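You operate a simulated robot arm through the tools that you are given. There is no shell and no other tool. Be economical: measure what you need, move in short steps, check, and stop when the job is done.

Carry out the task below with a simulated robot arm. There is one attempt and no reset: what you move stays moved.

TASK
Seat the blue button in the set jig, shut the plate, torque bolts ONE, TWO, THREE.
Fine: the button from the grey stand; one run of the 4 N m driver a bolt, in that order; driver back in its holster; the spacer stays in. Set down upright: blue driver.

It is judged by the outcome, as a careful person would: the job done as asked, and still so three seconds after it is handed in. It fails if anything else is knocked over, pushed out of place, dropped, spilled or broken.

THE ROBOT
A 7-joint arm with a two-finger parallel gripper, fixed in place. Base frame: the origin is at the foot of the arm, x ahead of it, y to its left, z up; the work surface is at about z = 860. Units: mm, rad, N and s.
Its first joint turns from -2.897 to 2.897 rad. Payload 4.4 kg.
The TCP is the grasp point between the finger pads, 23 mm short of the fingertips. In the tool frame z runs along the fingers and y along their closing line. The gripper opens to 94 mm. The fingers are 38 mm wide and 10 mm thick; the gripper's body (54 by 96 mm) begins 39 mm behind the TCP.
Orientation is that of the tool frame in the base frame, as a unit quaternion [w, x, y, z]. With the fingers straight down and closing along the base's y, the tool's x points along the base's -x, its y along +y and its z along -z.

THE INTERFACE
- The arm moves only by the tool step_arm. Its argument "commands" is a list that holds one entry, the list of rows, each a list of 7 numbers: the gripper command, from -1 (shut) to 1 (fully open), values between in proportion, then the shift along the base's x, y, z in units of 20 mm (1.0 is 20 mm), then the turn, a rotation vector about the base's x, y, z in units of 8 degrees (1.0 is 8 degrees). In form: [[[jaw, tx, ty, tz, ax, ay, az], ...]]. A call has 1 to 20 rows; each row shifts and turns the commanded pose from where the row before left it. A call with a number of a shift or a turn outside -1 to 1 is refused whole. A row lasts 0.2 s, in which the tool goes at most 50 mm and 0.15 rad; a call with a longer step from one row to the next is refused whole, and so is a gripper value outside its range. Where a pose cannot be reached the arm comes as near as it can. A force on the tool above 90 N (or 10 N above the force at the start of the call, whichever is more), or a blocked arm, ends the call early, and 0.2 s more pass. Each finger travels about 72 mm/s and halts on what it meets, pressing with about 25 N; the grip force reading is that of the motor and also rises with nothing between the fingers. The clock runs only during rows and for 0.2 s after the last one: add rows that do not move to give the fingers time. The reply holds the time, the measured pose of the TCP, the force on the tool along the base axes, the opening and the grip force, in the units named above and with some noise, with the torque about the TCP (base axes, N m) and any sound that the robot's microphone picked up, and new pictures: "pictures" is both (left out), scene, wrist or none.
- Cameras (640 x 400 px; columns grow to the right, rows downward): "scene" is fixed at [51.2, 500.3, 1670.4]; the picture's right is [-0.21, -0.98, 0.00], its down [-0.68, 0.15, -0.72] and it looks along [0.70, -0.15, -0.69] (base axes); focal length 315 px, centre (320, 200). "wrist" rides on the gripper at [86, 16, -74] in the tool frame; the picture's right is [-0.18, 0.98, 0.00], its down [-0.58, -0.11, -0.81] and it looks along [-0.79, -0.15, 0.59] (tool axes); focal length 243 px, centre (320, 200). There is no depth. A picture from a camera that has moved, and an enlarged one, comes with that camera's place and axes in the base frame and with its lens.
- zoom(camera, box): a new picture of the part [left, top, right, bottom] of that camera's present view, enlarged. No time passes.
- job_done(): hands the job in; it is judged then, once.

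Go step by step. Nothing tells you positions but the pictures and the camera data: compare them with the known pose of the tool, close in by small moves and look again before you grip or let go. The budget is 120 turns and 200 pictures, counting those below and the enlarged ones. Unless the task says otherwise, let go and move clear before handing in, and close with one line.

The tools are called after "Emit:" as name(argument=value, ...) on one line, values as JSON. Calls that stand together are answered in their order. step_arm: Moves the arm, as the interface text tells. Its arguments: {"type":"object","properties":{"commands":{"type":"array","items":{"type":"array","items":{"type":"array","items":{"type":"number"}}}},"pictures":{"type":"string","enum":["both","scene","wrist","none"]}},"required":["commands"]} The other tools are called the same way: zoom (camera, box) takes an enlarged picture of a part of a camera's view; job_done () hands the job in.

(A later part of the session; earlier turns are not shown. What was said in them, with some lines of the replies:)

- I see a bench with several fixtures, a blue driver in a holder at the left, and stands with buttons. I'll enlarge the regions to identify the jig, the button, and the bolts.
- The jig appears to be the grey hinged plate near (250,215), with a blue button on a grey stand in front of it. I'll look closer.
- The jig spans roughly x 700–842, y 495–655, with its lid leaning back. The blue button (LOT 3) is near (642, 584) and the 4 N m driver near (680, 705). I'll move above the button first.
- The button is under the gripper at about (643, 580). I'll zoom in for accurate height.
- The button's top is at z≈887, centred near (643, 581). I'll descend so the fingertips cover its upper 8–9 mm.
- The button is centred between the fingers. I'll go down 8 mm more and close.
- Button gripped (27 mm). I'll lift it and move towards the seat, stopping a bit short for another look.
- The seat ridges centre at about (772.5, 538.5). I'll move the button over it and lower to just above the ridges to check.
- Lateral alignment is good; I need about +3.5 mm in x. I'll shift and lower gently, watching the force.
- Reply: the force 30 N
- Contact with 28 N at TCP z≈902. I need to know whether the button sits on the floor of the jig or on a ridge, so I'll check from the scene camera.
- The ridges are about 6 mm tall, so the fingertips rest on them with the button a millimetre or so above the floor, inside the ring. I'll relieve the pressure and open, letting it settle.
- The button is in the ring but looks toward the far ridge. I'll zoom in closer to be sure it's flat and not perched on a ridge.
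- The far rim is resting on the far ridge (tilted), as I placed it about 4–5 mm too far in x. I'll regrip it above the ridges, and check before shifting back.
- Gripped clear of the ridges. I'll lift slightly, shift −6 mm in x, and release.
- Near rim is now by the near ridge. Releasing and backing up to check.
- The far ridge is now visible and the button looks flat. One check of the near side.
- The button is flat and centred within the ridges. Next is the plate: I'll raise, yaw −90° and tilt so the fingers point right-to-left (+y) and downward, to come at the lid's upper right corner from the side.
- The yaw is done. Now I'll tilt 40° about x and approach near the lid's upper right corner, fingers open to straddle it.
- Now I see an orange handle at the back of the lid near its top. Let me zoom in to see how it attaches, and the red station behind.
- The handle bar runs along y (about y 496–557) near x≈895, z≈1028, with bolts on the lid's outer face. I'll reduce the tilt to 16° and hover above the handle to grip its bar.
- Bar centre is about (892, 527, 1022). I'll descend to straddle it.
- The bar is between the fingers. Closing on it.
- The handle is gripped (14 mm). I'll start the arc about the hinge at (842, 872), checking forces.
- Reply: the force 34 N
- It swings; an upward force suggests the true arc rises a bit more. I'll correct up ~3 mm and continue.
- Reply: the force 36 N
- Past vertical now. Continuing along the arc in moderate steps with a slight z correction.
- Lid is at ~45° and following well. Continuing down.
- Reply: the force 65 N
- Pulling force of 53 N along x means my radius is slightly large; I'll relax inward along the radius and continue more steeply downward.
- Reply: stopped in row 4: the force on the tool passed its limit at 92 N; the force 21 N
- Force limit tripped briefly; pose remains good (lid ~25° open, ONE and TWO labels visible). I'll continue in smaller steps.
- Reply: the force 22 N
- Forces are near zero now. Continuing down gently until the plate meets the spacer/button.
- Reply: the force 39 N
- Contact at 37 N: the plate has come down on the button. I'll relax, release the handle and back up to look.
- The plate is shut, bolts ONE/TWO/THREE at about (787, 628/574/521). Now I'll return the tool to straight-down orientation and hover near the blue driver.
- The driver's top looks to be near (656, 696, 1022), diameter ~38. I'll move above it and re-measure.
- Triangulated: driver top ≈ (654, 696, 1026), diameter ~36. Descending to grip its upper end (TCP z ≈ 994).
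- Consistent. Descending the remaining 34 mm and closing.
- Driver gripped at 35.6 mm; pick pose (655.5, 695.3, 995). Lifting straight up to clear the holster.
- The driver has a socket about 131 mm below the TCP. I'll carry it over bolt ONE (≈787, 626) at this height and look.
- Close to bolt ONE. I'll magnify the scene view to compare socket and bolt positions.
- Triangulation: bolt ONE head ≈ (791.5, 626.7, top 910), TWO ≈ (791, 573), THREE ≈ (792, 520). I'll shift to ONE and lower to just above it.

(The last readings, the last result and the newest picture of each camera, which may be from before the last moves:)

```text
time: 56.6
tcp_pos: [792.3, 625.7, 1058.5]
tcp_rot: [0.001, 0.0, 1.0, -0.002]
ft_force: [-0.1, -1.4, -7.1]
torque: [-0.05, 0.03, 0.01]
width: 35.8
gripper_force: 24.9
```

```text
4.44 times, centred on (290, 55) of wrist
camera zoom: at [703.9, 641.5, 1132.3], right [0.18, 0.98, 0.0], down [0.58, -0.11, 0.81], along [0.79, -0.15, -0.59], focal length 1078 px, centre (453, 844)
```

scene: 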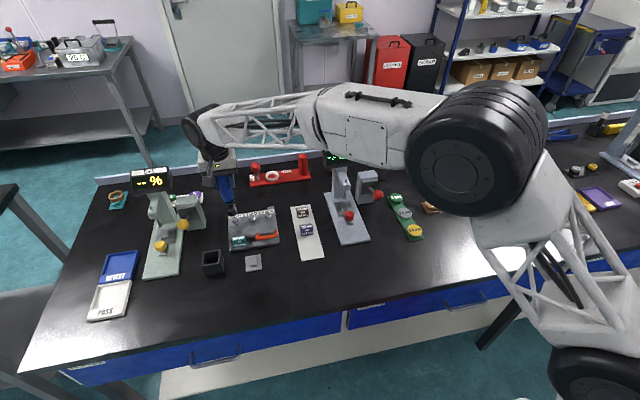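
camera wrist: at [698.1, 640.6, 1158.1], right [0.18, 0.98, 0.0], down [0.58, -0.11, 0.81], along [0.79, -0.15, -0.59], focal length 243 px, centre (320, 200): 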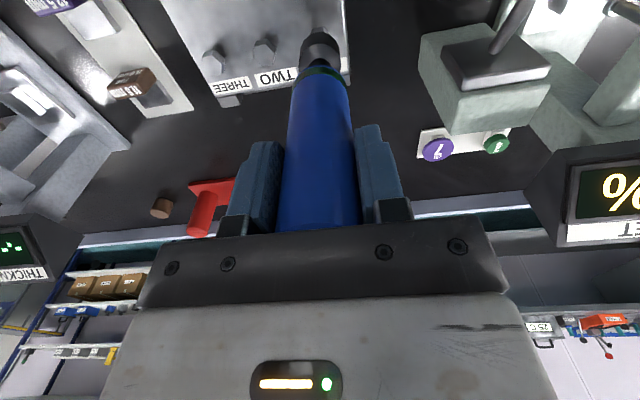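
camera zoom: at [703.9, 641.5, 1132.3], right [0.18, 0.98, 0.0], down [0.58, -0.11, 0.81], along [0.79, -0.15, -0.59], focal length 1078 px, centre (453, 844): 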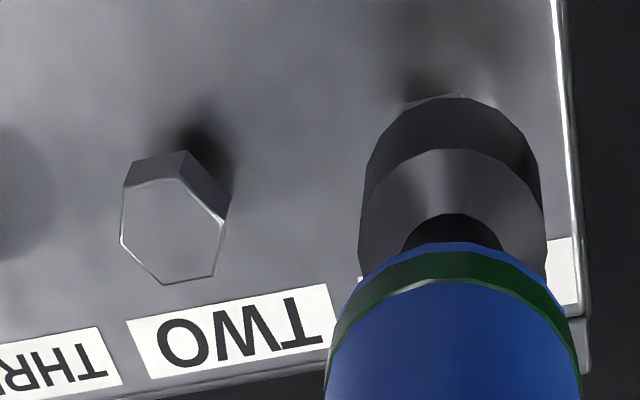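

Nearly aligned. I'll lower 10 mm more so parallax shrinks, then compare in both views.

Emit:
step_arm(commands=[[[-1, 0, -0.08, -0.25, 0, 0, 0], [-1, 0, 0, -0.25, 0, 0, 0], [-1, 0, 0, 0, 0, 0, 0], [-1, 0, 0, 0, 0, 0, 0]]], pictures="none")

Emit:
zoom(camera="scene", box=[227, 200, 263, 230])

Emit:
zoom(camera="wrist", box=[230, 10, 360, 90])

```text
time: 57.6
tcp_pos: [791.7, 624.8, 1048.2]
tcp_rot: [0.0, -0.001, 1.0, -0.002]
ft_force: [0.0, -0.7, -6.2]
torque: [-0.06, -0.01, 0.01]
width: 35.5
gripper_force: 24.5
```

```text
13.33 times, centred on (245, 215) of scene
camera zoom: at [51.2, 500.3, 1670.4], right [-0.21, -0.98, 0.0], down [-0.68, 0.15, -0.72], along [0.7, -0.15, -0.69], focal length 4203 px, centre (1320, 0)
```

zoom: 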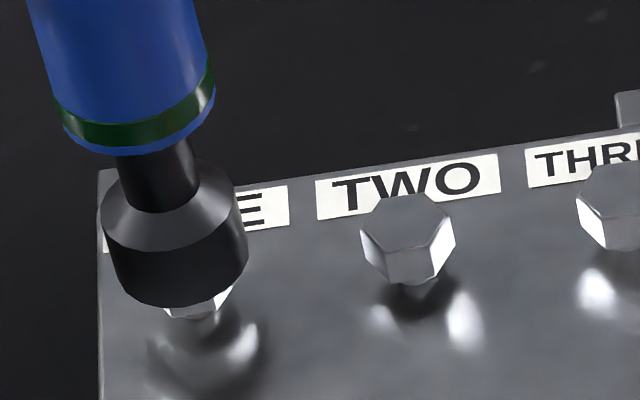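

```text
4.92 times, centred on (295, 50) of wrist
camera zoom: at [703.5, 639.8, 1122.1], right [0.18, 0.98, 0.0], down [0.58, -0.1, 0.81], along [0.79, -0.15, -0.59], focal length 1194 px, centre (443, 938)
```

zoom: 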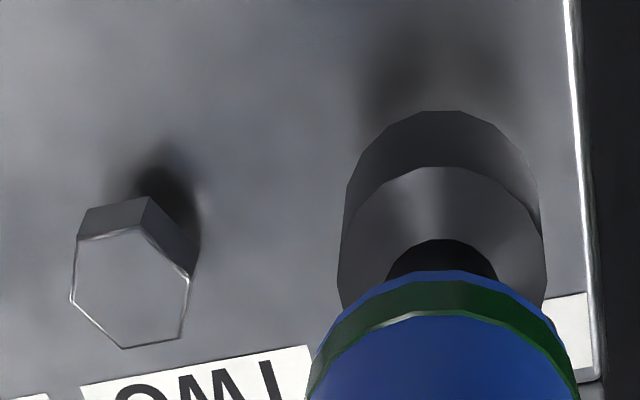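

Both views agree the socket is centred over bolt ONE within about a millimetre. Lowering gently to engage.

Emit:
step_arm(commands=[[[-1, 0, 0, -0.1, 0, 0, 0], [-1, 0, 0, -0.1, 0, 0, 0], [-1, 0, 0, -0.1, 0, 0, 0], [-1, 0, 0, 0, 0, 0, 0]]], pictures="none")

```text
time: 58.6
tcp_pos: [790.6, 624.1, 1042.1]
tcp_rot: [0.001, -0.001, 1.0, -0.001]
ft_force: [-0.5, 0.1, -6.1]
torque: [0.01, -0.04, 0.0]
width: 36.0
gripper_force: 25.3
```

Emit:
step_arm(commands=[[[-1, 0.03, 0, -0.1, 0, 0, 0], [-1, 0, 0, -0.1, 0, 0, 0], [-1, 0, 0, 0, 0, 0, 0]]], pictures="none")

Emit:
zoom(camera="scene", box=[227, 200, 263, 230])

```text
time: 59.4
tcp_pos: [790.5, 624.1, 1040.0]
tcp_rot: [0.001, -0.001, 1.0, -0.002]
ft_force: [0.8, -0.2, -0.1]
torque: [0.08, -0.16, -0.05]
width: 35.8
gripper_force: 25.2
```

```text
13.33 times, centred on (245, 215) of scene
camera zoom: at [51.2, 500.3, 1670.4], right [-0.21, -0.98, 0.0], down [-0.68, 0.15, -0.72], along [0.7, -0.15, -0.69], focal length 4203 px, centre (1320, 0)
```

zoom: 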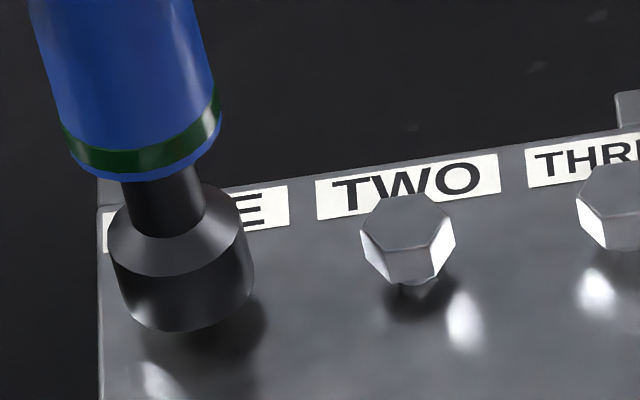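

The driver's weight is now resting on the bolt. Pressing a little further in 1 mm steps, watching for sound.

Emit:
step_arm(commands=[[[-1, 0, 0, -0.06, 0, 0, 0], [-1, 0, 0, 0, 0, 0, 0], [-1, 0, 0, 0, 0, 0, 0]]], pictures="none")

```text
time: 60.2
tcp_pos: [790.5, 624.3, 1036.6]
tcp_rot: [0.0, -0.001, 1.0, -0.002]
ft_force: [-0.5, 0.8, -7.8]
torque: [0.05, 0.01, -0.01]
width: 36.0
gripper_force: 25.1
```

It dropped on further with no load - the socket slid over the head. Continuing.

Emit:
step_arm(commands=[[[-1, 0, 0, -0.1, 0, 0, 0], [-1, 0, 0, -0.1, 0, 0, 0], [-1, 0, 0, 0, 0, 0, 0]]], pictures="none")

Emit:
zoom(camera="scene", box=[227, 200, 263, 230])

```text
time: 61.0
tcp_pos: [790.9, 625.1, 1033.3]
tcp_rot: [0.001, -0.001, 1.0, -0.002]
ft_force: [1.8, 0.9, 0.0]
torque: [0.21, -0.14, 0.0]
width: 36.0
gripper_force: 24.7
```

```text
13.33 times, centred on (245, 215) of scene
camera zoom: at [51.2, 500.3, 1670.4], right [-0.21, -0.98, 0.0], down [-0.68, 0.15, -0.72], along [0.7, -0.15, -0.69], focal length 4203 px, centre (1320, 0)
```

zoom: 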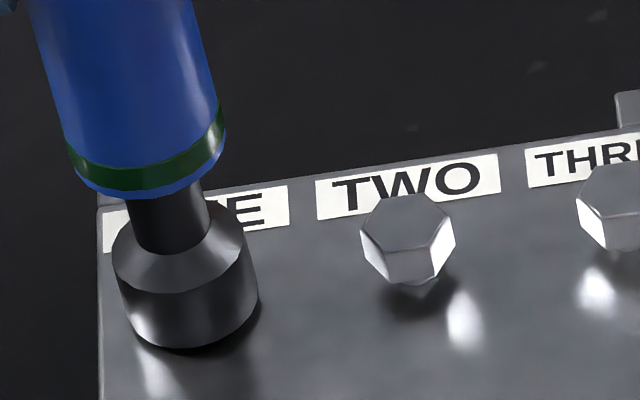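

Load appears again with the socket well over the head. Pressing slightly more.

Emit:
step_arm(commands=[[[-1, 0, 0, -0.08, 0, 0, 0], [-1, 0, 0, 0, 0, 0, 0], [-1, 0, 0, 0, 0, 0, 0], [-1, 0, 0, 0, 0, 0, 0]]], pictures="none")

```text
time: 62.0
tcp_pos: [790.6, 623.9, 1032.8]
tcp_rot: [0.002, 0.0, 1.0, -0.002]
ft_force: [0.7, 1.3, 18.8]
torque: [0.42, -0.05, 0.0]
width: 36.0
gripper_force: 24.9
```

About 25 N pressing now, no sound yet. Increasing the press.

Emit:
step_arm(commands=[[[-1, 0, 0, -0.06, 0, 0, 0], [-1, 0, 0, 0, 0, 0, 0], [-1, 0, 0, 0, 0, 0, 0], [-1, 0, 0, 0, 0, 0, 0]]], pictures="none")

```text
time: 63.0
tcp_pos: [790.2, 625.0, 1030.9]
tcp_rot: [0.001, -0.001, 1.0, -0.001]
ft_force: [1.0, 4.6, 20.8]
torque: [0.66, -0.05, 0.02]
width: 35.6
gripper_force: 25.1
```

Emit:
zoom(camera="scene", box=[215, 175, 265, 235])

Emit:
zoom(camera="wrist", box=[230, 10, 400, 240])

```text
6.67 times, centred on (240, 205) of scene
camera zoom: at [51.2, 500.3, 1670.4], right [-0.21, -0.98, 0.0], down [-0.68, 0.15, -0.72], along [0.7, -0.15, -0.69], focal length 2101 px, centre (853, 167)
```

zoom: 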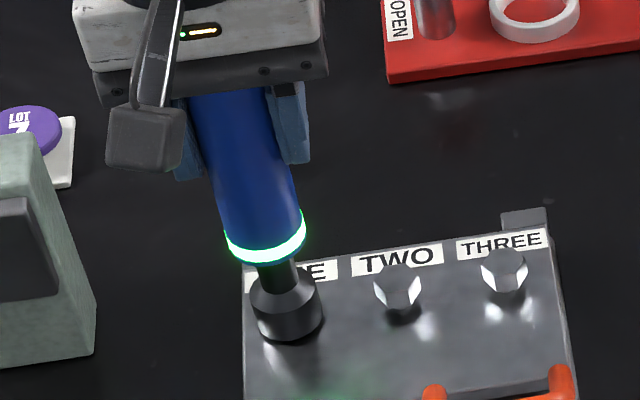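

```text
1.74 times, centred on (315, 125) of wrist
camera zoom: at [703.6, 639.9, 1105.0], right [0.18, 0.98, 0.0], down [0.58, -0.11, 0.81], along [0.79, -0.15, -0.59], focal length 422 px, centre (329, 330)
```

zoom: 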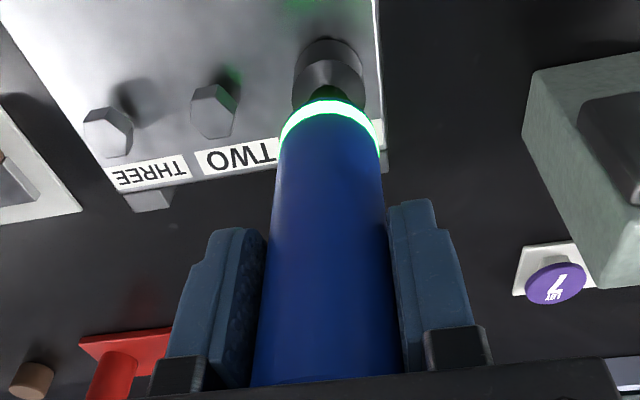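

The driver's ring has lit green - the run has triggered. I'll hold still for a moment to see whether it's finished.

Emit:
step_arm(commands=[[[-1, 0, 0, 0, 0, 0, 0], [-1, 0, 0, 0, 0, 0, 0], [-1, 0, 0, 0, 0, 0, 0]]], pictures="none")

Emit:
zoom(camera="scene", box=[215, 175, 265, 235])

```text
time: 63.8
tcp_pos: [790.0, 623.9, 1030.2]
tcp_rot: [0.001, -0.001, 1.0, -0.002]
ft_force: [0.9, 4.1, 23.1]
torque: [0.65, -0.1, 0.02]
width: 36.0
gripper_force: 24.6
```

```text
6.67 times, centred on (240, 205) of scene
camera zoom: at [51.2, 500.3, 1670.4], right [-0.21, -0.98, 0.0], down [-0.68, 0.15, -0.72], along [0.7, -0.15, -0.69], focal length 2101 px, centre (853, 167)
```

zoom: 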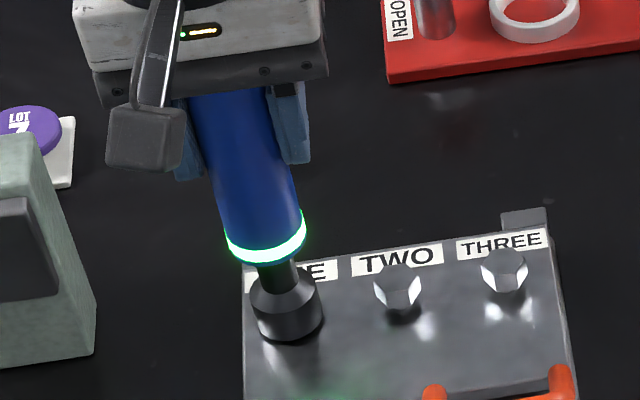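

Emit:
step_arm(commands=[[[-1, 0, 0, 0, 0, 0, 0], [-1, 0, 0, 0, 0, 0, 0], [-1, 0, 0, 0, 0, 0, 0], [-1, 0, 0, 0, 0, 0, 0], [-1, 0, 0, 0, 0, 0, 0], [-1, 0, 0, 0, 0, 0, 0], [-1, 0, 0, 0, 0, 0, 0]]], pictures="none")

Emit:
zoom(camera="scene", box=[215, 175, 265, 235])

```text
time: 65.4
tcp_pos: [790.1, 624.4, 1031.5]
tcp_rot: [0.001, -0.001, 1.0, -0.002]
ft_force: [-0.5, 3.7, 24.6]
torque: [0.52, -0.01, -0.04]
width: 36.0
gripper_force: 24.7
```

```text
6.67 times, centred on (240, 205) of scene
camera zoom: at [51.2, 500.3, 1670.4], right [-0.21, -0.98, 0.0], down [-0.68, 0.15, -0.72], along [0.7, -0.15, -0.69], focal length 2101 px, centre (853, 167)
```

zoom: 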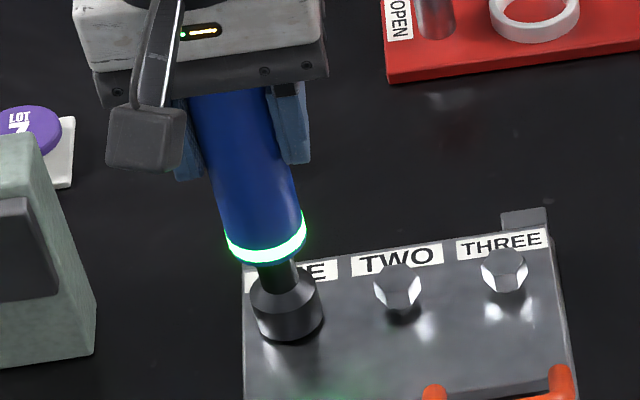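

The light is steady, so I take the run as complete. Lifting straight off bolt ONE.

Emit:
step_arm(commands=[[[-1, 0, 0, 0.2, 0, 0, 0], [-1, 0, 0, 0.4, 0, 0, 0], [-1, 0, 0, 0.6, 0, 0, 0], [-1, 0, 0, 0, 0, 0, 0]]], pictures="none")

Emit:
zoom(camera="scene", box=[222, 190, 282, 240])

Emit:
zoom(camera="wrist", box=[220, 10, 360, 100])

```text
time: 66.4
tcp_pos: [790.1, 623.9, 1053.8]
tcp_rot: [0.0, -0.001, 1.0, -0.002]
ft_force: [-0.3, 0.7, -6.5]
torque: [0.05, 0.02, -0.01]
width: 35.9
gripper_force: 25.3
```

```text
8.00 times, centred on (252, 215) of scene
camera zoom: at [51.2, 500.3, 1670.4], right [-0.21, -0.98, 0.0], down [-0.68, 0.15, -0.72], along [0.7, -0.15, -0.69], focal length 2522 px, centre (864, 80)
```

zoom: 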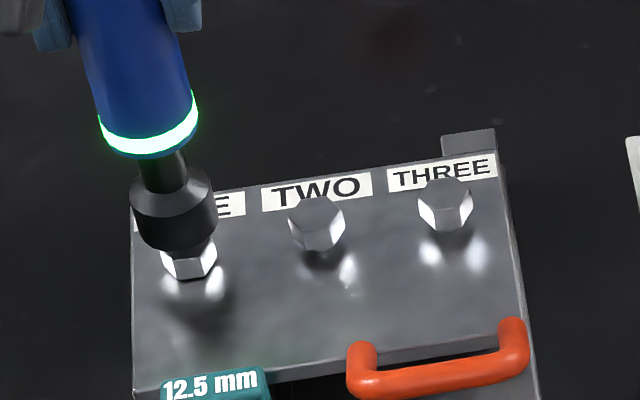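

```text
4.44 times, centred on (290, 55) of wrist
camera zoom: at [703.9, 639.7, 1127.8], right [0.18, 0.98, 0.0], down [0.58, -0.1, 0.81], along [0.79, -0.15, -0.59], focal length 1078 px, centre (453, 844)
```

zoom: 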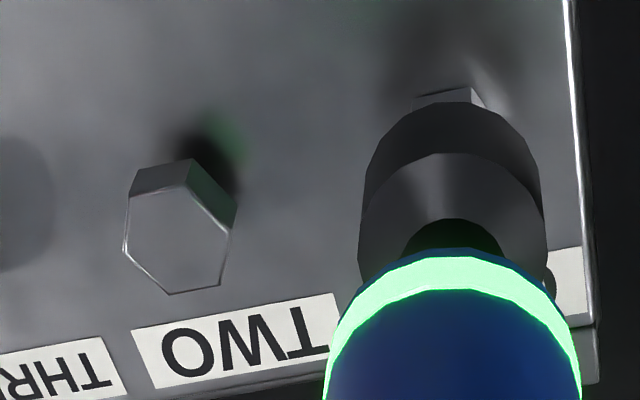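

Bolt ONE done; the ring stays lit. Moving to bolt TWO (≈790.5, 570.5).

Emit:
step_arm(commands=[[[-1, 0, 0, 0.3, 0, 0, 0], [-1, 0, -0.67, 0, 0, 0, 0], [-1, 0, -0.67, 0, 0, 0, 0], [-1, 0, -0.67, 0, 0, 0, 0], [-1, 0, -0.66, 0, 0, 0, 0], [-1, 0, 0, -0.3, 0, 0, 0], [-1, 0, 0, -0.2, 0, 0, 0], [-1, 0, 0, 0, 0, 0, 0], [-1, 0, 0, 0, 0, 0, 0]]], pictures="none")

Emit:
zoom(camera="scene", box=[235, 195, 283, 235])

Emit:
zoom(camera="wrist", box=[220, 10, 400, 110])

```text
time: 68.4
tcp_pos: [790.7, 571.2, 1050.4]
tcp_rot: [0.001, -0.001, 1.0, -0.001]
ft_force: [0.0, 1.1, -7.5]
torque: [-0.01, 0.05, 0.03]
width: 35.8
gripper_force: 25.2
```

```text
10.00 times, centred on (259, 215) of scene
camera zoom: at [51.2, 500.3, 1670.4], right [-0.21, -0.98, 0.0], down [-0.68, 0.15, -0.72], along [0.7, -0.15, -0.69], focal length 3152 px, centre (930, 50)
```

zoom: 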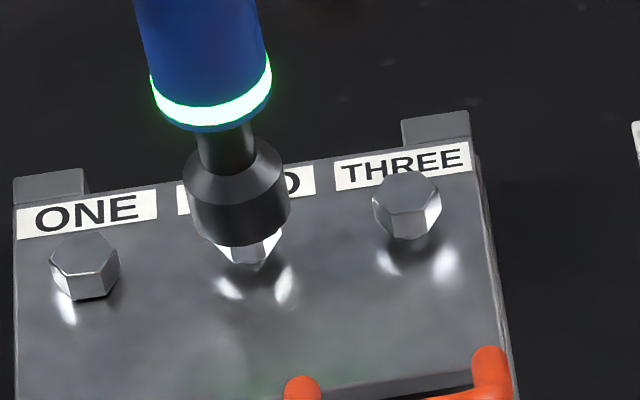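

```text
3.56 times, centred on (310, 60) of wrist
camera zoom: at [703.6, 586.3, 1124.5], right [0.18, 0.98, 0.0], down [0.58, -0.11, 0.81], along [0.79, -0.15, -0.59], focal length 863 px, centre (356, 698)
```

zoom: 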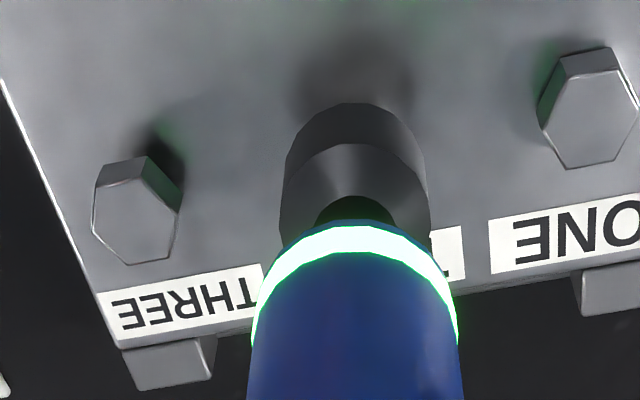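

Bolt ONE now sits lower, confirming its run. The socket is centred over TWO; lowering.

Emit:
step_arm(commands=[[[-1, 0, 0, -0.2, 0, 0, 0], [-1, 0, 0, -0.2, 0, 0, 0], [-1, 0, 0, -0.1, 0, 0, 0], [-1, 0, 0, -0.1, 0, 0, 0], [-1, 0, 0, -0.1, 0, 0, 0], [-1, 0, 0, 0, 0, 0, 0]]], pictures="none")

Emit:
zoom(camera="scene", box=[235, 195, 283, 235])

```text
time: 69.8
tcp_pos: [791.0, 571.2, 1034.7]
tcp_rot: [0.001, -0.001, 1.0, -0.002]
ft_force: [0.5, 1.2, -5.8]
torque: [0.11, -0.08, -0.02]
width: 36.2
gripper_force: 24.9
```

```text
10.00 times, centred on (259, 215) of scene
camera zoom: at [51.2, 500.3, 1670.4], right [-0.21, -0.98, 0.0], down [-0.68, 0.15, -0.72], along [0.7, -0.15, -0.69], focal length 3152 px, centre (930, 50)
```

zoom: 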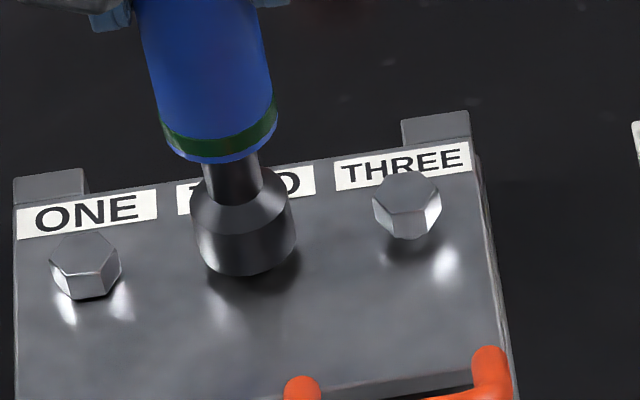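

Engaged over the head and the light has reset. Pressing gently.

Emit:
step_arm(commands=[[[-1, 0, 0, -0.08, 0, 0, 0], [-1, 0, 0, -0.08, 0, 0, 0], [-1, 0, 0, 0, 0, 0, 0], [-1, 0, 0, 0, 0, 0, 0]]], pictures="none")

Emit:
zoom(camera="scene", box=[225, 185, 285, 235])

```text
time: 70.8
tcp_pos: [792.0, 571.4, 1031.0]
tcp_rot: [0.0, -0.001, 1.0, -0.002]
ft_force: [-0.3, -0.1, -6.9]
torque: [-0.02, -0.02, -0.02]
width: 35.6
gripper_force: 25.3
```

```text
8.00 times, centred on (255, 210) of scene
camera zoom: at [51.2, 500.3, 1670.4], right [-0.21, -0.98, 0.0], down [-0.68, 0.15, -0.72], along [0.7, -0.15, -0.69], focal length 2522 px, centre (840, 120)
```

zoom: 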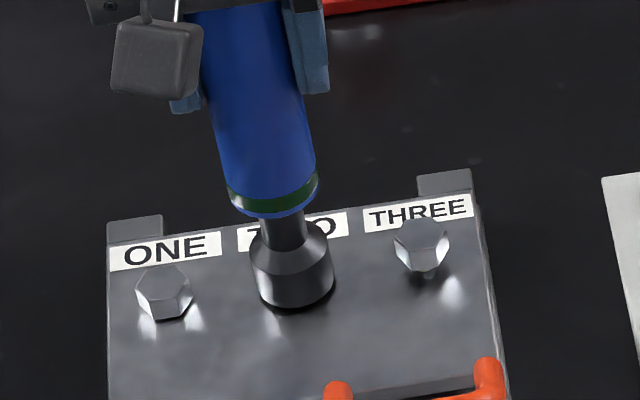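

Emit:
step_arm(commands=[[[-1, 0, 0, -0.08, 0, 0, 0], [-1, 0, 0, -0.06, 0, 0, 0], [-1, 0, 0, 0, 0, 0, 0], [-1, 0, 0, 0, 0, 0, 0]]], pictures="none")

```text
time: 71.8
tcp_pos: [791.1, 571.9, 1031.6]
tcp_rot: [0.002, -0.001, 1.0, -0.001]
ft_force: [-1.1, -3.9, 17.9]
torque: [-0.39, 0.19, 0.01]
width: 35.8
gripper_force: 25.7
```

Loaded at ~25 N. Adding a touch more and holding.

Emit:
step_arm(commands=[[[-1, 0, 0, -0.05, 0, 0, 0], [-1, 0, 0, 0, 0, 0, 0], [-1, 0, 0, 0, 0, 0, 0], [-1, 0, 0, 0, 0, 0, 0]]], pictures="none")

Emit:
zoom(camera="scene", box=[225, 185, 285, 235])

```text
time: 72.8
tcp_pos: [791.0, 570.6, 1030.7]
tcp_rot: [0.002, -0.001, 1.0, -0.002]
ft_force: [4.5, 2.3, 30.0]
torque: [0.37, -0.46, -0.03]
width: 35.6
gripper_force: 24.9
```

```text
8.00 times, centred on (255, 210) of scene
camera zoom: at [51.2, 500.3, 1670.4], right [-0.21, -0.98, 0.0], down [-0.68, 0.15, -0.72], along [0.7, -0.15, -0.69], focal length 2522 px, centre (840, 120)
```

zoom: 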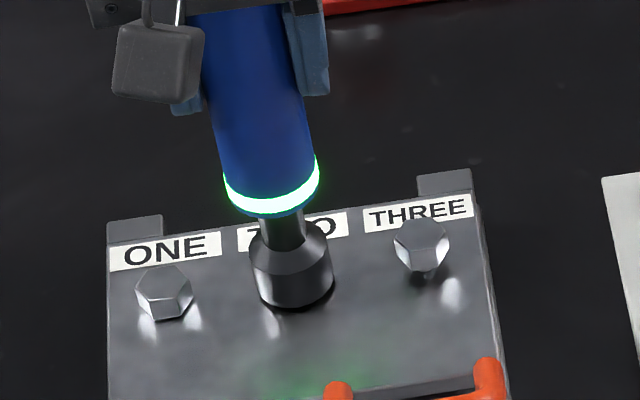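

Green again on TWO. Holding briefly, then lifting and moving to THREE (≈791, 517).

Emit:
step_arm(commands=[[[-1, 0, 0, 0, 0, 0, 0], [-1, 0, 0, 0, 0, 0, 0], [-1, 0, 0, 0, 0, 0, 0], [-1, 0, 0, 0, 0, 0, 0], [-1, 0, 0, 0, 0, 0, 0], [-1, 0, 0, 0.2, 0, 0, 0], [-1, 0, 0, 0.4, 0, 0, 0], [-1, 0, 0, 0.8, 0, 0, 0], [-1, 0, -0.67, 0.1, 0, 0, 0], [-1, 0, -0.67, 0, 0, 0, 0], [-1, 0, -0.67, 0, 0, 0, 0], [-1, 0, -0.67, 0, 0, 0, 0], [-1, 0, 0, 0, 0, 0, 0], [-1, 0, 0, 0, 0, 0, 0]]], pictures="none")

Emit:
zoom(camera="scene", box=[235, 190, 295, 240])

Emit:
zoom(camera="wrist", box=[220, 0, 420, 110])

```text
time: 75.8
tcp_pos: [791.6, 516.1, 1059.1]
tcp_rot: [0.001, -0.001, 1.0, -0.002]
ft_force: [-0.7, 0.3, -7.7]
torque: [-0.06, -0.02, 0.03]
width: 35.9
gripper_force: 25.1
```

```text
8.00 times, centred on (265, 215) of scene
camera zoom: at [51.2, 500.3, 1670.4], right [-0.21, -0.98, 0.0], down [-0.68, 0.15, -0.72], along [0.7, -0.15, -0.69], focal length 2522 px, centre (760, 80)
```

zoom: 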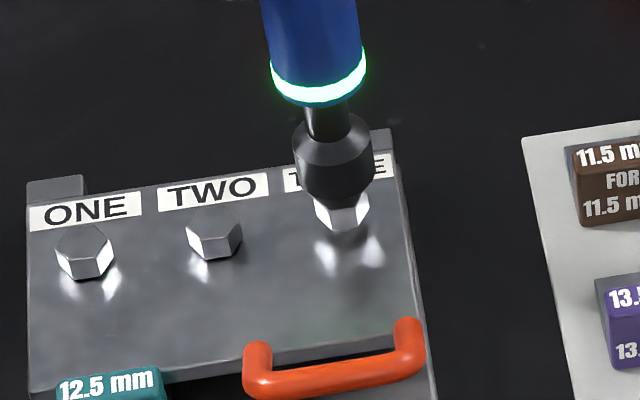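

```text
3.20 times, centred on (320, 55) of wrist
camera zoom: at [704.0, 533.0, 1133.1], right [0.18, 0.98, 0.0], down [0.58, -0.1, 0.81], along [0.79, -0.15, -0.59], focal length 776 px, centre (320, 664)
```

zoom: 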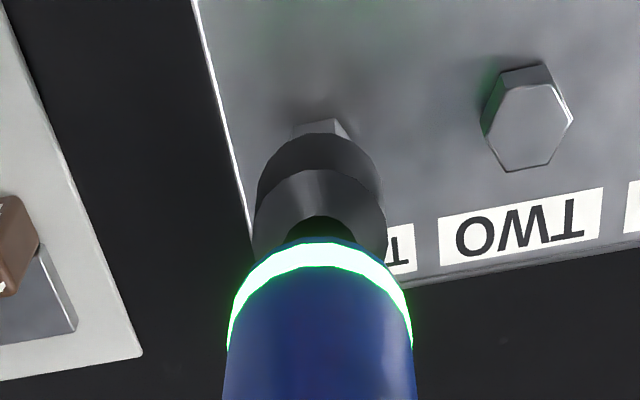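

TWO is down. The socket is aligned over THREE the same way as before. Lowering.

Emit:
step_arm(commands=[[[-1, 0, 0, -0.4, 0, 0, 0], [-1, 0, 0, -0.3, 0, 0, 0], [-1, 0, 0, -0.2, 0, 0, 0], [-1, 0, 0, -0.15, 0, 0, 0], [-1, 0, 0, -0.1, 0, 0, 0], [-1, 0, 0, 0, 0, 0, 0]]], pictures="none")

Emit:
zoom(camera="scene", box=[235, 190, 295, 240])

```text
time: 77.2
tcp_pos: [791.7, 518.0, 1035.8]
tcp_rot: [0.001, 0.0, 1.0, -0.001]
ft_force: [0.2, 0.6, -4.1]
torque: [0.14, -0.03, -0.02]
width: 35.8
gripper_force: 24.8
```

```text
8.00 times, centred on (265, 215) of scene
camera zoom: at [51.2, 500.3, 1670.4], right [-0.21, -0.98, 0.0], down [-0.68, 0.15, -0.72], along [0.7, -0.15, -0.69], focal length 2522 px, centre (760, 80)
```

zoom: 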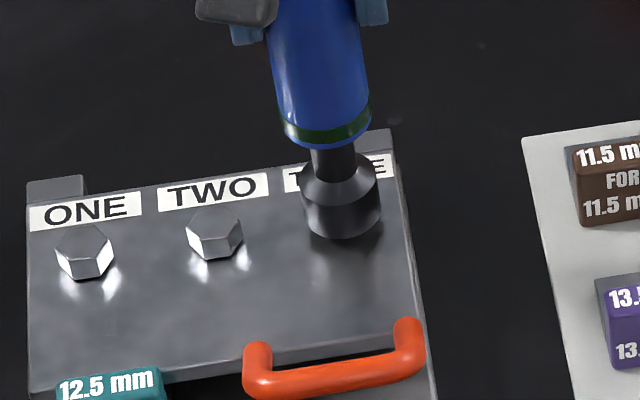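

Contact is starting on THREE and the light has reset. Pressing on in small steps.

Emit:
step_arm(commands=[[[-1, 0, 0, -0.08, 0, 0, 0], [-1, 0, 0, -0.08, 0, 0, 0], [-1, 0, 0, 0, 0, 0, 0], [-1, 0, 0, 0, 0, 0, 0]]], pictures="none")

```text
time: 78.2
tcp_pos: [791.1, 516.7, 1031.1]
tcp_rot: [0.0, 0.0, 1.0, -0.003]
ft_force: [-0.1, 1.1, -6.9]
torque: [0.0, 0.01, -0.01]
width: 35.8
gripper_force: 25.3
```

Emit:
step_arm(commands=[[[-1, 0, 0, -0.08, 0, 0, 0], [-1, 0, 0, -0.06, 0, 0, 0], [-1, 0, 0, 0, 0, 0, 0], [-1, 0, 0, 0, 0, 0, 0]]], pictures="none")

Emit:
zoom(camera="scene", box=[235, 190, 295, 240])

```text
time: 79.2
tcp_pos: [791.7, 517.1, 1030.8]
tcp_rot: [0.002, -0.001, 1.0, -0.001]
ft_force: [-1.2, -3.1, 16.2]
torque: [-0.32, 0.31, 0.01]
width: 35.9
gripper_force: 25.8
```

```text
8.00 times, centred on (265, 215) of scene
camera zoom: at [51.2, 500.3, 1670.4], right [-0.21, -0.98, 0.0], down [-0.68, 0.15, -0.72], along [0.7, -0.15, -0.69], focal length 2522 px, centre (760, 80)
```

zoom: 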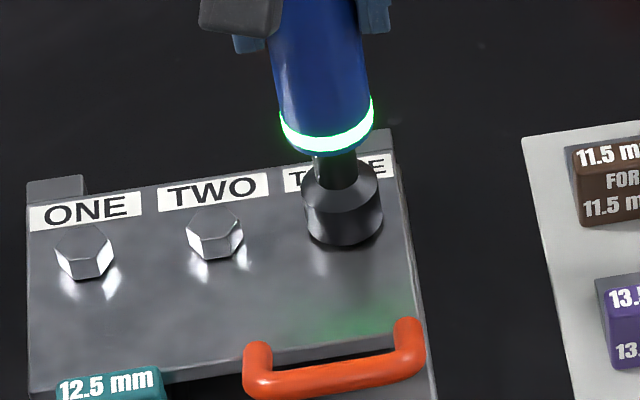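

Green on THREE. Holding, then lifting clear.

Emit:
step_arm(commands=[[[-1, 0, 0, 0, 0, 0, 0], [-1, 0, 0, 0, 0, 0, 0], [-1, 0, 0, 0, 0, 0, 0], [-1, 0, 0, 0, 0, 0, 0], [-1, 0, 0, 0, 0, 0, 0], [-1, 0, 0, 0, 0, 0, 0], [-1, 0, 0, 0.2, 0, 0, 0], [-1, 0, 0, 0.4, 0, 0, 0], [-1, 0, 0, 0.8, 0, 0, 0], [-1, 0, 0, 0.9, 0, 0, 0], [-1, 0, 0, 0.9, 0, 0, 0], [-1, 0, 0, 0, 0, 0, 0]]], pictures="none")

Emit:
zoom(camera="scene", box=[225, 180, 295, 250])

```text
time: 81.8
tcp_pos: [792.8, 516.9, 1093.6]
tcp_rot: [0.001, 0.0, 1.0, -0.002]
ft_force: [0.2, 0.4, -7.3]
torque: [-0.03, -0.03, 0.0]
width: 35.9
gripper_force: 25.1
```

```text
5.71 times, centred on (260, 215) of scene
camera zoom: at [51.2, 500.3, 1670.4], right [-0.21, -0.98, 0.0], down [-0.68, 0.15, -0.72], along [0.7, -0.15, -0.69], focal length 1801 px, centre (663, 114)
```

zoom: 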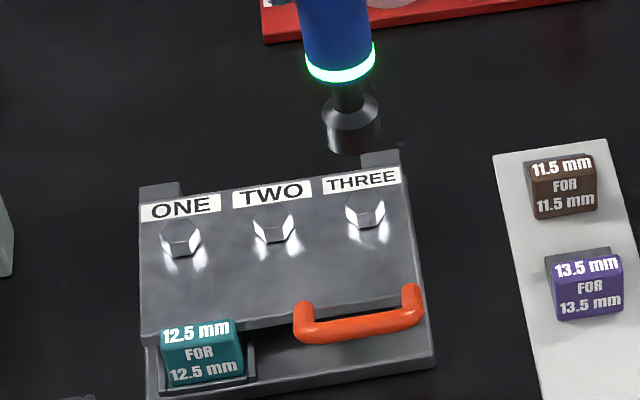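

All three bolts are down and the spacer is in place. Carrying the driver back above the holster at (655.5, 695.3).

Emit:
step_arm(commands=[[[-1, -0.685, 0.89, 0, 0, 0, 0], [-1, -0.685, 0.89, 0, 0, 0, 0], [-1, -0.685, 0.89, 0, 0, 0, 0], [-1, -0.685, 0.89, 0, 0, 0, 0], [-1, -0.685, 0.89, 0, 0, 0, 0], [-1, -0.685, 0.89, 0, 0, 0, 0], [-1, -0.685, 0.89, 0, 0, 0, 0], [-1, -0.685, 0.89, 0, 0, 0, 0], [-1, -0.685, 0.89, 0, 0, 0, 0], [-1, -0.685, 0.89, 0, 0, 0, 0], [-1, 0, 0, 0, 0, 0, 0], [-1, 0, 0, 0, 0, 0, 0]]])

Emit:
zoom(camera="wrist", box=[220, 0, 420, 160])

Emit:
zoom(camera="scene", box=[160, 180, 260, 280])

```text
time: 84.4
tcp_pos: [653.3, 696.1, 1094.3]
tcp_rot: [0.0, -0.001, 1.0, -0.002]
ft_force: [-0.5, -1.1, -6.5]
torque: [-0.03, -0.01, -0.02]
width: 35.8
gripper_force: 24.9
camera wrist: at [566.3, 710.9, 1167.9], right [0.18, 0.98, 0.0], down [0.58, -0.1, 0.81], along [0.79, -0.15, -0.59], focal length 243 px, centre (320, 200)
```

scene: 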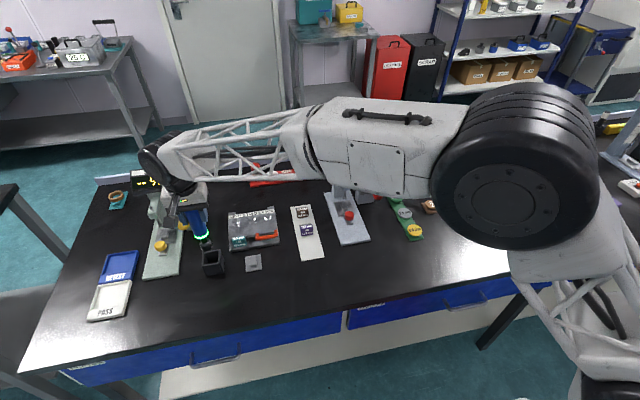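
wrist: 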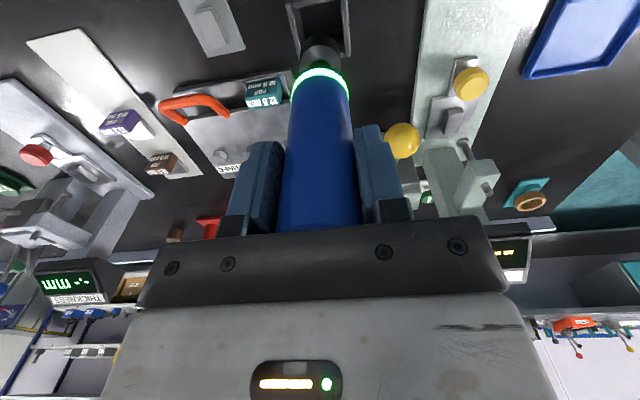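

```text
2.50 times, centred on (320, 80) of wrist
camera zoom: at [566.3, 710.9, 1167.9], right [0.18, 0.98, 0.0], down [0.58, -0.1, 0.81], along [0.79, -0.15, -0.59], focal length 606 px, centre (320, 500)
```

zoom: 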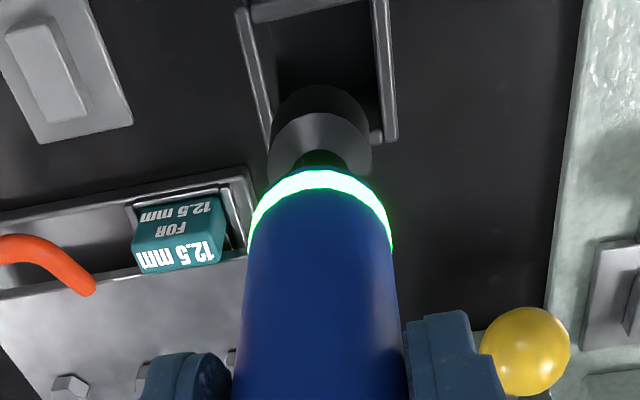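

```text
4.00 times, centred on (210, 230) of scene
camera zoom: at [51.2, 500.3, 1670.4], right [-0.21, -0.98, 0.0], down [-0.68, 0.15, -0.72], along [0.7, -0.15, -0.69], focal length 1261 px, centre (760, 80)
```

zoom: 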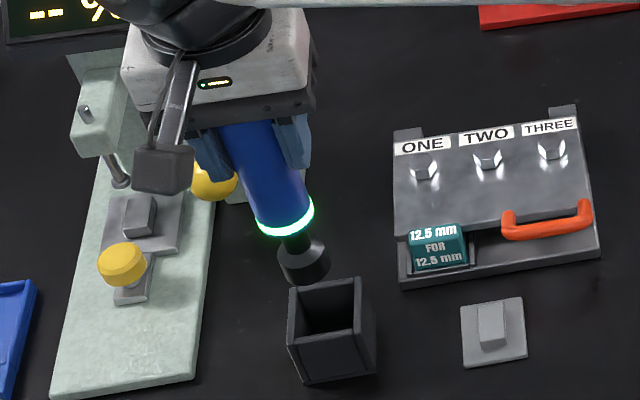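

Aligned apart from ~2 mm in x. Correcting and lowering into the holster.

Emit:
step_arm(commands=[[[-1, 0.11, -0.04, 0, 0, 0, 0], [-1, 0, 0, -0.6, 0, 0, 0], [-1, 0, 0, -0.6, 0, 0, 0], [-1, 0, 0, 0, 0, 0, 0], [-1, 0, 0, 0, 0, 0, 0]]], pictures="none")

Emit:
zoom(camera="wrist", box=[220, 0, 420, 160])

Emit:
zoom(camera="scene", box=[180, 220, 240, 280])

```text
time: 85.6
tcp_pos: [657.0, 693.6, 1070.2]
tcp_rot: [0.0, -0.002, 1.0, -0.002]
ft_force: [0.2, -0.4, -7.3]
torque: [-0.06, -0.03, 0.02]
width: 35.8
gripper_force: 25.2
```

```text
2.50 times, centred on (320, 80) of wrist
camera zoom: at [569.3, 709.7, 1144.1], right [0.18, 0.98, 0.0], down [0.58, -0.11, 0.81], along [0.79, -0.15, -0.59], focal length 606 px, centre (320, 500)
```

zoom: 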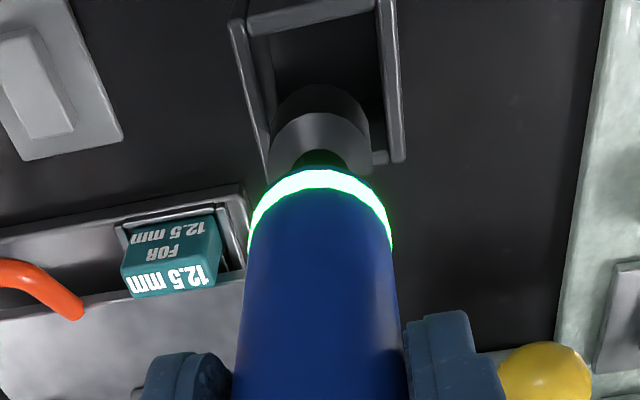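

```text
6.67 times, centred on (210, 250) of scene
camera zoom: at [51.2, 500.3, 1670.4], right [-0.21, -0.98, 0.0], down [-0.68, 0.15, -0.72], along [0.7, -0.15, -0.69], focal length 2101 px, centre (1053, -133)
```

zoom: 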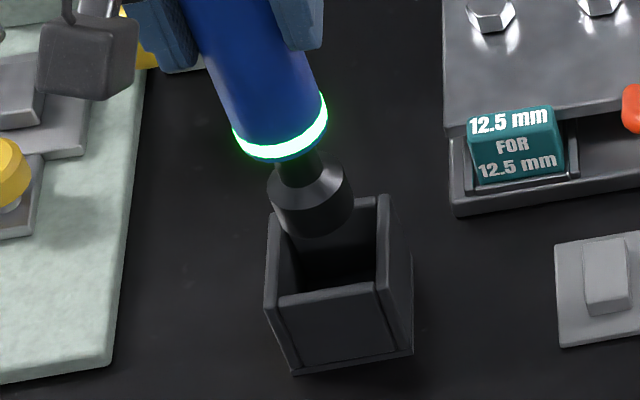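

Small correction back towards the recorded pick position, then continuing down.

Emit:
step_arm(commands=[[[-1, -0.05, 0.07, 0, 0, 0, 0], [-1, 0, 0, -0.5, 0, 0, 0], [-1, 0, 0, -0.5, 0, 0, 0], [-1, 0, 0, -0.3, 0, 0, 0], [-1, 0, 0, 0, 0, 0, 0], [-1, 0, 0, 0, 0, 0, 0]]], pictures="none")

Emit:
zoom(camera="scene", box=[180, 220, 240, 280])

```text
time: 87.0
tcp_pos: [655.0, 696.1, 1044.1]
tcp_rot: [0.001, -0.002, 1.0, -0.001]
ft_force: [-0.6, 0.9, -7.7]
torque: [0.05, 0.04, -0.04]
width: 36.1
gripper_force: 24.4
```

```text
6.67 times, centred on (210, 250) of scene
camera zoom: at [51.2, 500.3, 1670.4], right [-0.21, -0.98, 0.0], down [-0.68, 0.15, -0.72], along [0.7, -0.15, -0.69], focal length 2101 px, centre (1053, -133)
```

zoom: 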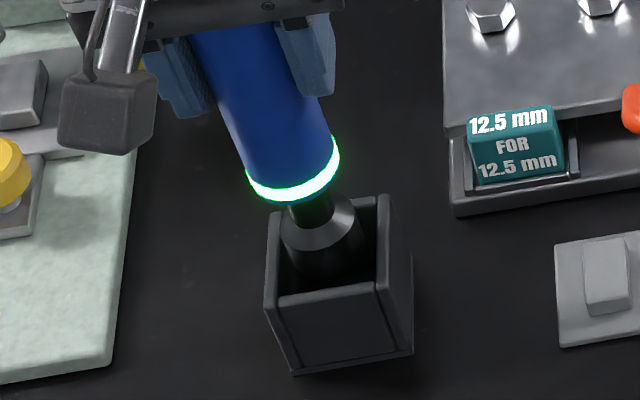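

The socket is inside the holster without contact. Continuing down.

Emit:
step_arm(commands=[[[-1, 0.01, -0.02, -0.5, 0, 0, 0], [-1, 0, 0, -0.5, 0, 0, 0], [-1, 0, 0, -0.5, 0, 0, 0], [-1, 0, 0, -0.5, 0, 0, 0], [-1, 0, 0, -0.2, 0, 0, 0], [-1, 0, 0, 0, 0, 0, 0], [-1, 0, 0, 0, 0, 0, 0]]], pictures="none")

Emit:
zoom(camera="scene", box=[180, 210, 240, 280])

```text
time: 88.6
tcp_pos: [655.5, 696.5, 998.8]
tcp_rot: [0.001, -0.001, 1.0, -0.002]
ft_force: [-0.2, 0.4, -6.7]
torque: [-0.03, 0.0, 0.02]
width: 35.7
gripper_force: 25.0
```

```text
5.71 times, centred on (210, 245) of scene
camera zoom: at [51.2, 500.3, 1670.4], right [-0.21, -0.98, 0.0], down [-0.68, 0.15, -0.72], along [0.7, -0.15, -0.69], focal length 1801 px, centre (949, -57)
```

zoom: 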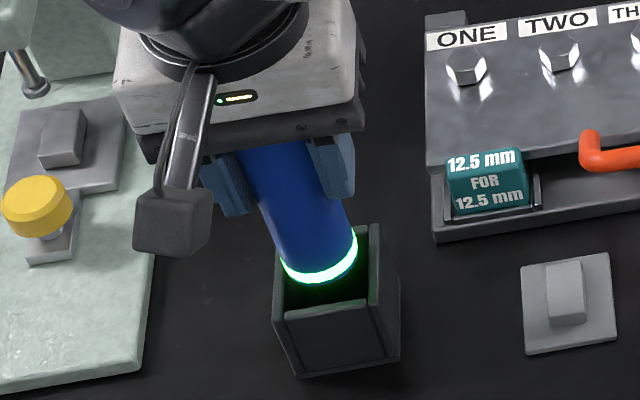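

Emit:
step_arm(commands=[[[-1, 0, -0.04, -0.1, 0, 0, 0], [-1, 0, 0, -0.07, 0, 0, 0], [-1, 0, 0, 0, 0, 0, 0], [-1, 0, 0, 0, 0, 0, 0]]], pictures="none")

```text
time: 89.6
tcp_pos: [654.6, 695.0, 997.9]
tcp_rot: [0.001, -0.001, 1.0, -0.002]
ft_force: [-0.3, 1.1, 0.2]
torque: [0.14, 0.16, -0.03]
width: 35.9
gripper_force: 24.6
```

The driver's weight is resting on the holster floor. Releasing and rising clear.

Emit:
step_arm(commands=[[[-0.15, 0, 0, 0, 0, 0, 0], [0, 0, 0, 0, 0, 0, 0], [0.3, 0, 0, 0, 0, 0, 0], [0.6, 0, 0, 0, 0, 0, 0], [0.6, 0, 0, 0, 0, 0, 0], [0.6, 0, 0, 0.5, 0, 0, 0], [0.6, 0, 0, 1, 0, 0, 0], [0.6, 0, 0, 1, 0, 0, 0], [0.6, 0, 0, 1, 0, 0, 0], [0.6, 0, 0, 1, 0, 0, 0], [0.6, 0, 0, 1, 0, 0, 0], [0.6, -0.5, -0.5, 1, 0, 0, 0], [0.6, -0.9, -0.9, 0.5, 0, 0, 0], [0.6, -0.9, -0.9, 0, 0, 0, 0], [0.6, -0.9, -0.9, 0, 0, 0, 0], [0.6, -0.9, -0.9, 0, 0, 0, 0], [0.6, 0, 0, 0, 0, 0, 0]]])

Emit:
zoom(camera="scene", box=[170, 180, 300, 280])

Emit:
zoom(camera="wrist", box=[240, 0, 500, 160])

```text
time: 93.2
tcp_pos: [573.2, 612.1, 1136.8]
tcp_rot: [0.001, -0.001, 1.0, -0.002]
ft_force: [0.3, 0.0, 0.0]
torque: [0.02, -0.01, -0.01]
width: 75.1
gripper_force: 0.2
camera wrist: at [486.4, 627.4, 1210.4], right [0.18, 0.98, 0.0], down [0.58, -0.1, 0.81], along [0.79, -0.15, -0.59], focal length 243 px, centre (320, 200)
```

scene: 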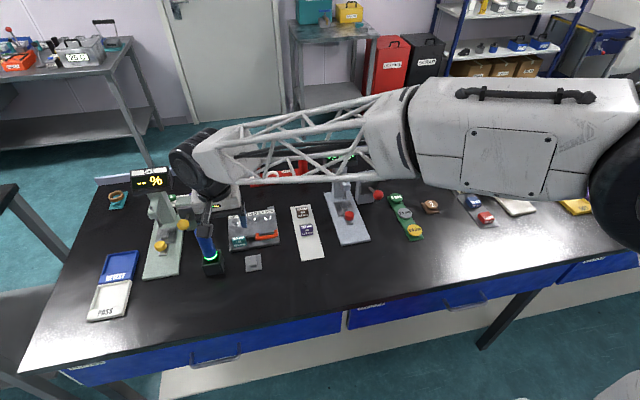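
wrist: 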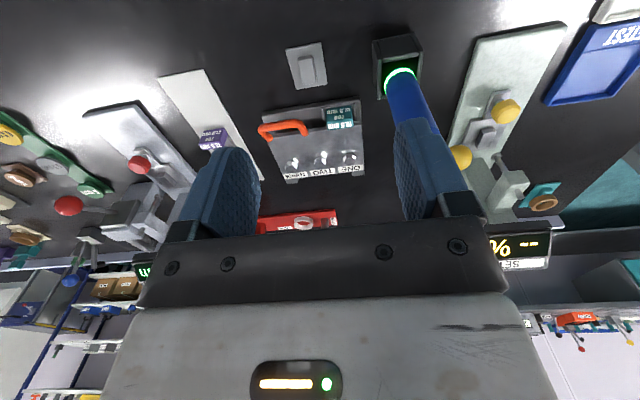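

```text
4.00 times, centred on (235, 230) of scene
camera zoom: at [51.2, 500.3, 1670.4], right [-0.21, -0.98, 0.0], down [-0.68, 0.15, -0.72], along [0.7, -0.15, -0.69], focal length 1261 px, centre (660, 80)
```

zoom: 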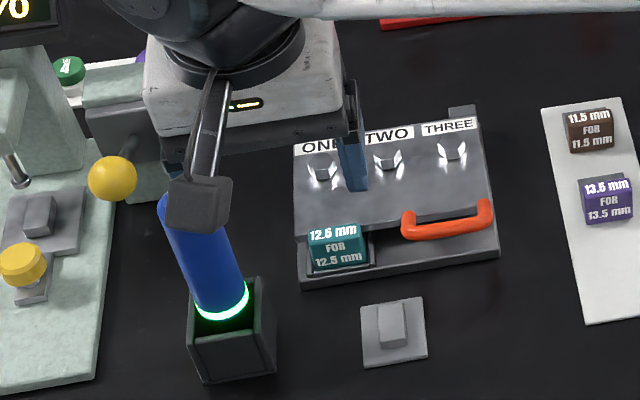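

```text
2.46 times, centred on (370, 80) of wrist
camera zoom: at [486.4, 627.4, 1210.4], right [0.18, 0.98, 0.0], down [0.58, -0.1, 0.81], along [0.79, -0.15, -0.59], focal length 597 px, centre (197, 495)
```

zoom: 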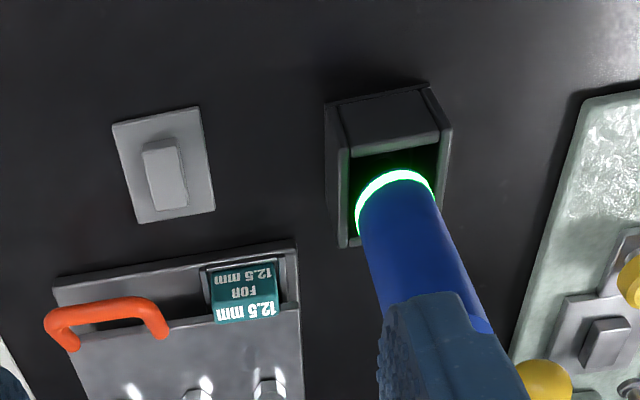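

The driver is back in its holster. I'll move the arm clear for one last overall check.

Emit:
step_arm(commands=[[[0.6, -0.3, -1, 0.5, 0, 0, 0], [0.6, -0.3, -1, 0.5, 0, 0, 0], [0.6, -0.3, -1, 0.5, 0, 0, 0], [0.6, -0.3, -1, 0.5, 0, 0, 0], [0.6, -0.3, -1, 0.5, 0, 0, 0], [0.6, -0.3, -1, 0.5, 0, 0, 0], [0.6, -0.3, -1, 0.5, 0, 0, 0], [0.6, -0.3, -1, 0.5, 0, 0, 0], [0.6, -0.3, -1, 0.5, 0, 0, 0], [0.6, -0.3, -1, 0.5, 0, 0, 0], [0.6, -0.3, -1, 0.5, 0, 0, 0], [0.6, -0.3, -1, 0.5, 0, 0, 0], [0.6, 0, 0, 0, 0, 0, 0]]], pictures="scene")

Emit:
zoom(camera="scene", box=[170, 170, 320, 285])

```text
time: 96.0
tcp_pos: [501.0, 372.1, 1256.9]
tcp_rot: [0.001, -0.001, 1.0, -0.002]
ft_force: [-0.3, -0.6, -0.1]
torque: [-0.01, 0.0, -0.01]
width: 75.4
gripper_force: 0.0
```

scene: 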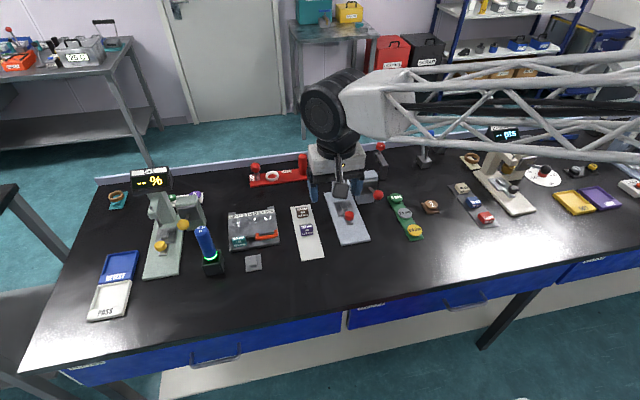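

```text
3.48 times, centred on (245, 228) of scene
camera zoom: at [51.2, 500.3, 1670.4], right [-0.21, -0.98, 0.0], down [-0.68, 0.15, -0.72], along [0.7, -0.15, -0.69], focal length 1096 px, centre (581, 104)
```

zoom: 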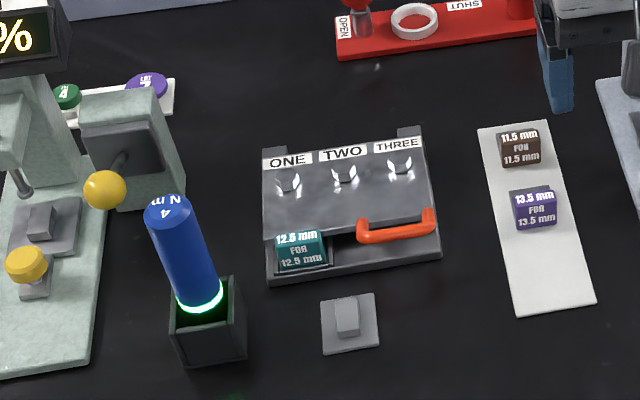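

The plate is shut, the three bolts are down, the spacer is in, and the driver stands in its holster. Nothing else has moved, so I'm handing in.

Emit:
job_done()

```text
The job is handed in.
```

The job is handed in. The blue button is seated in the jig and the plate is shut. Bolts ONE, TWO and THREE each got one run of the 4 N m driver, in that order. The driver stands upright in its holster, and the spacer is still in.
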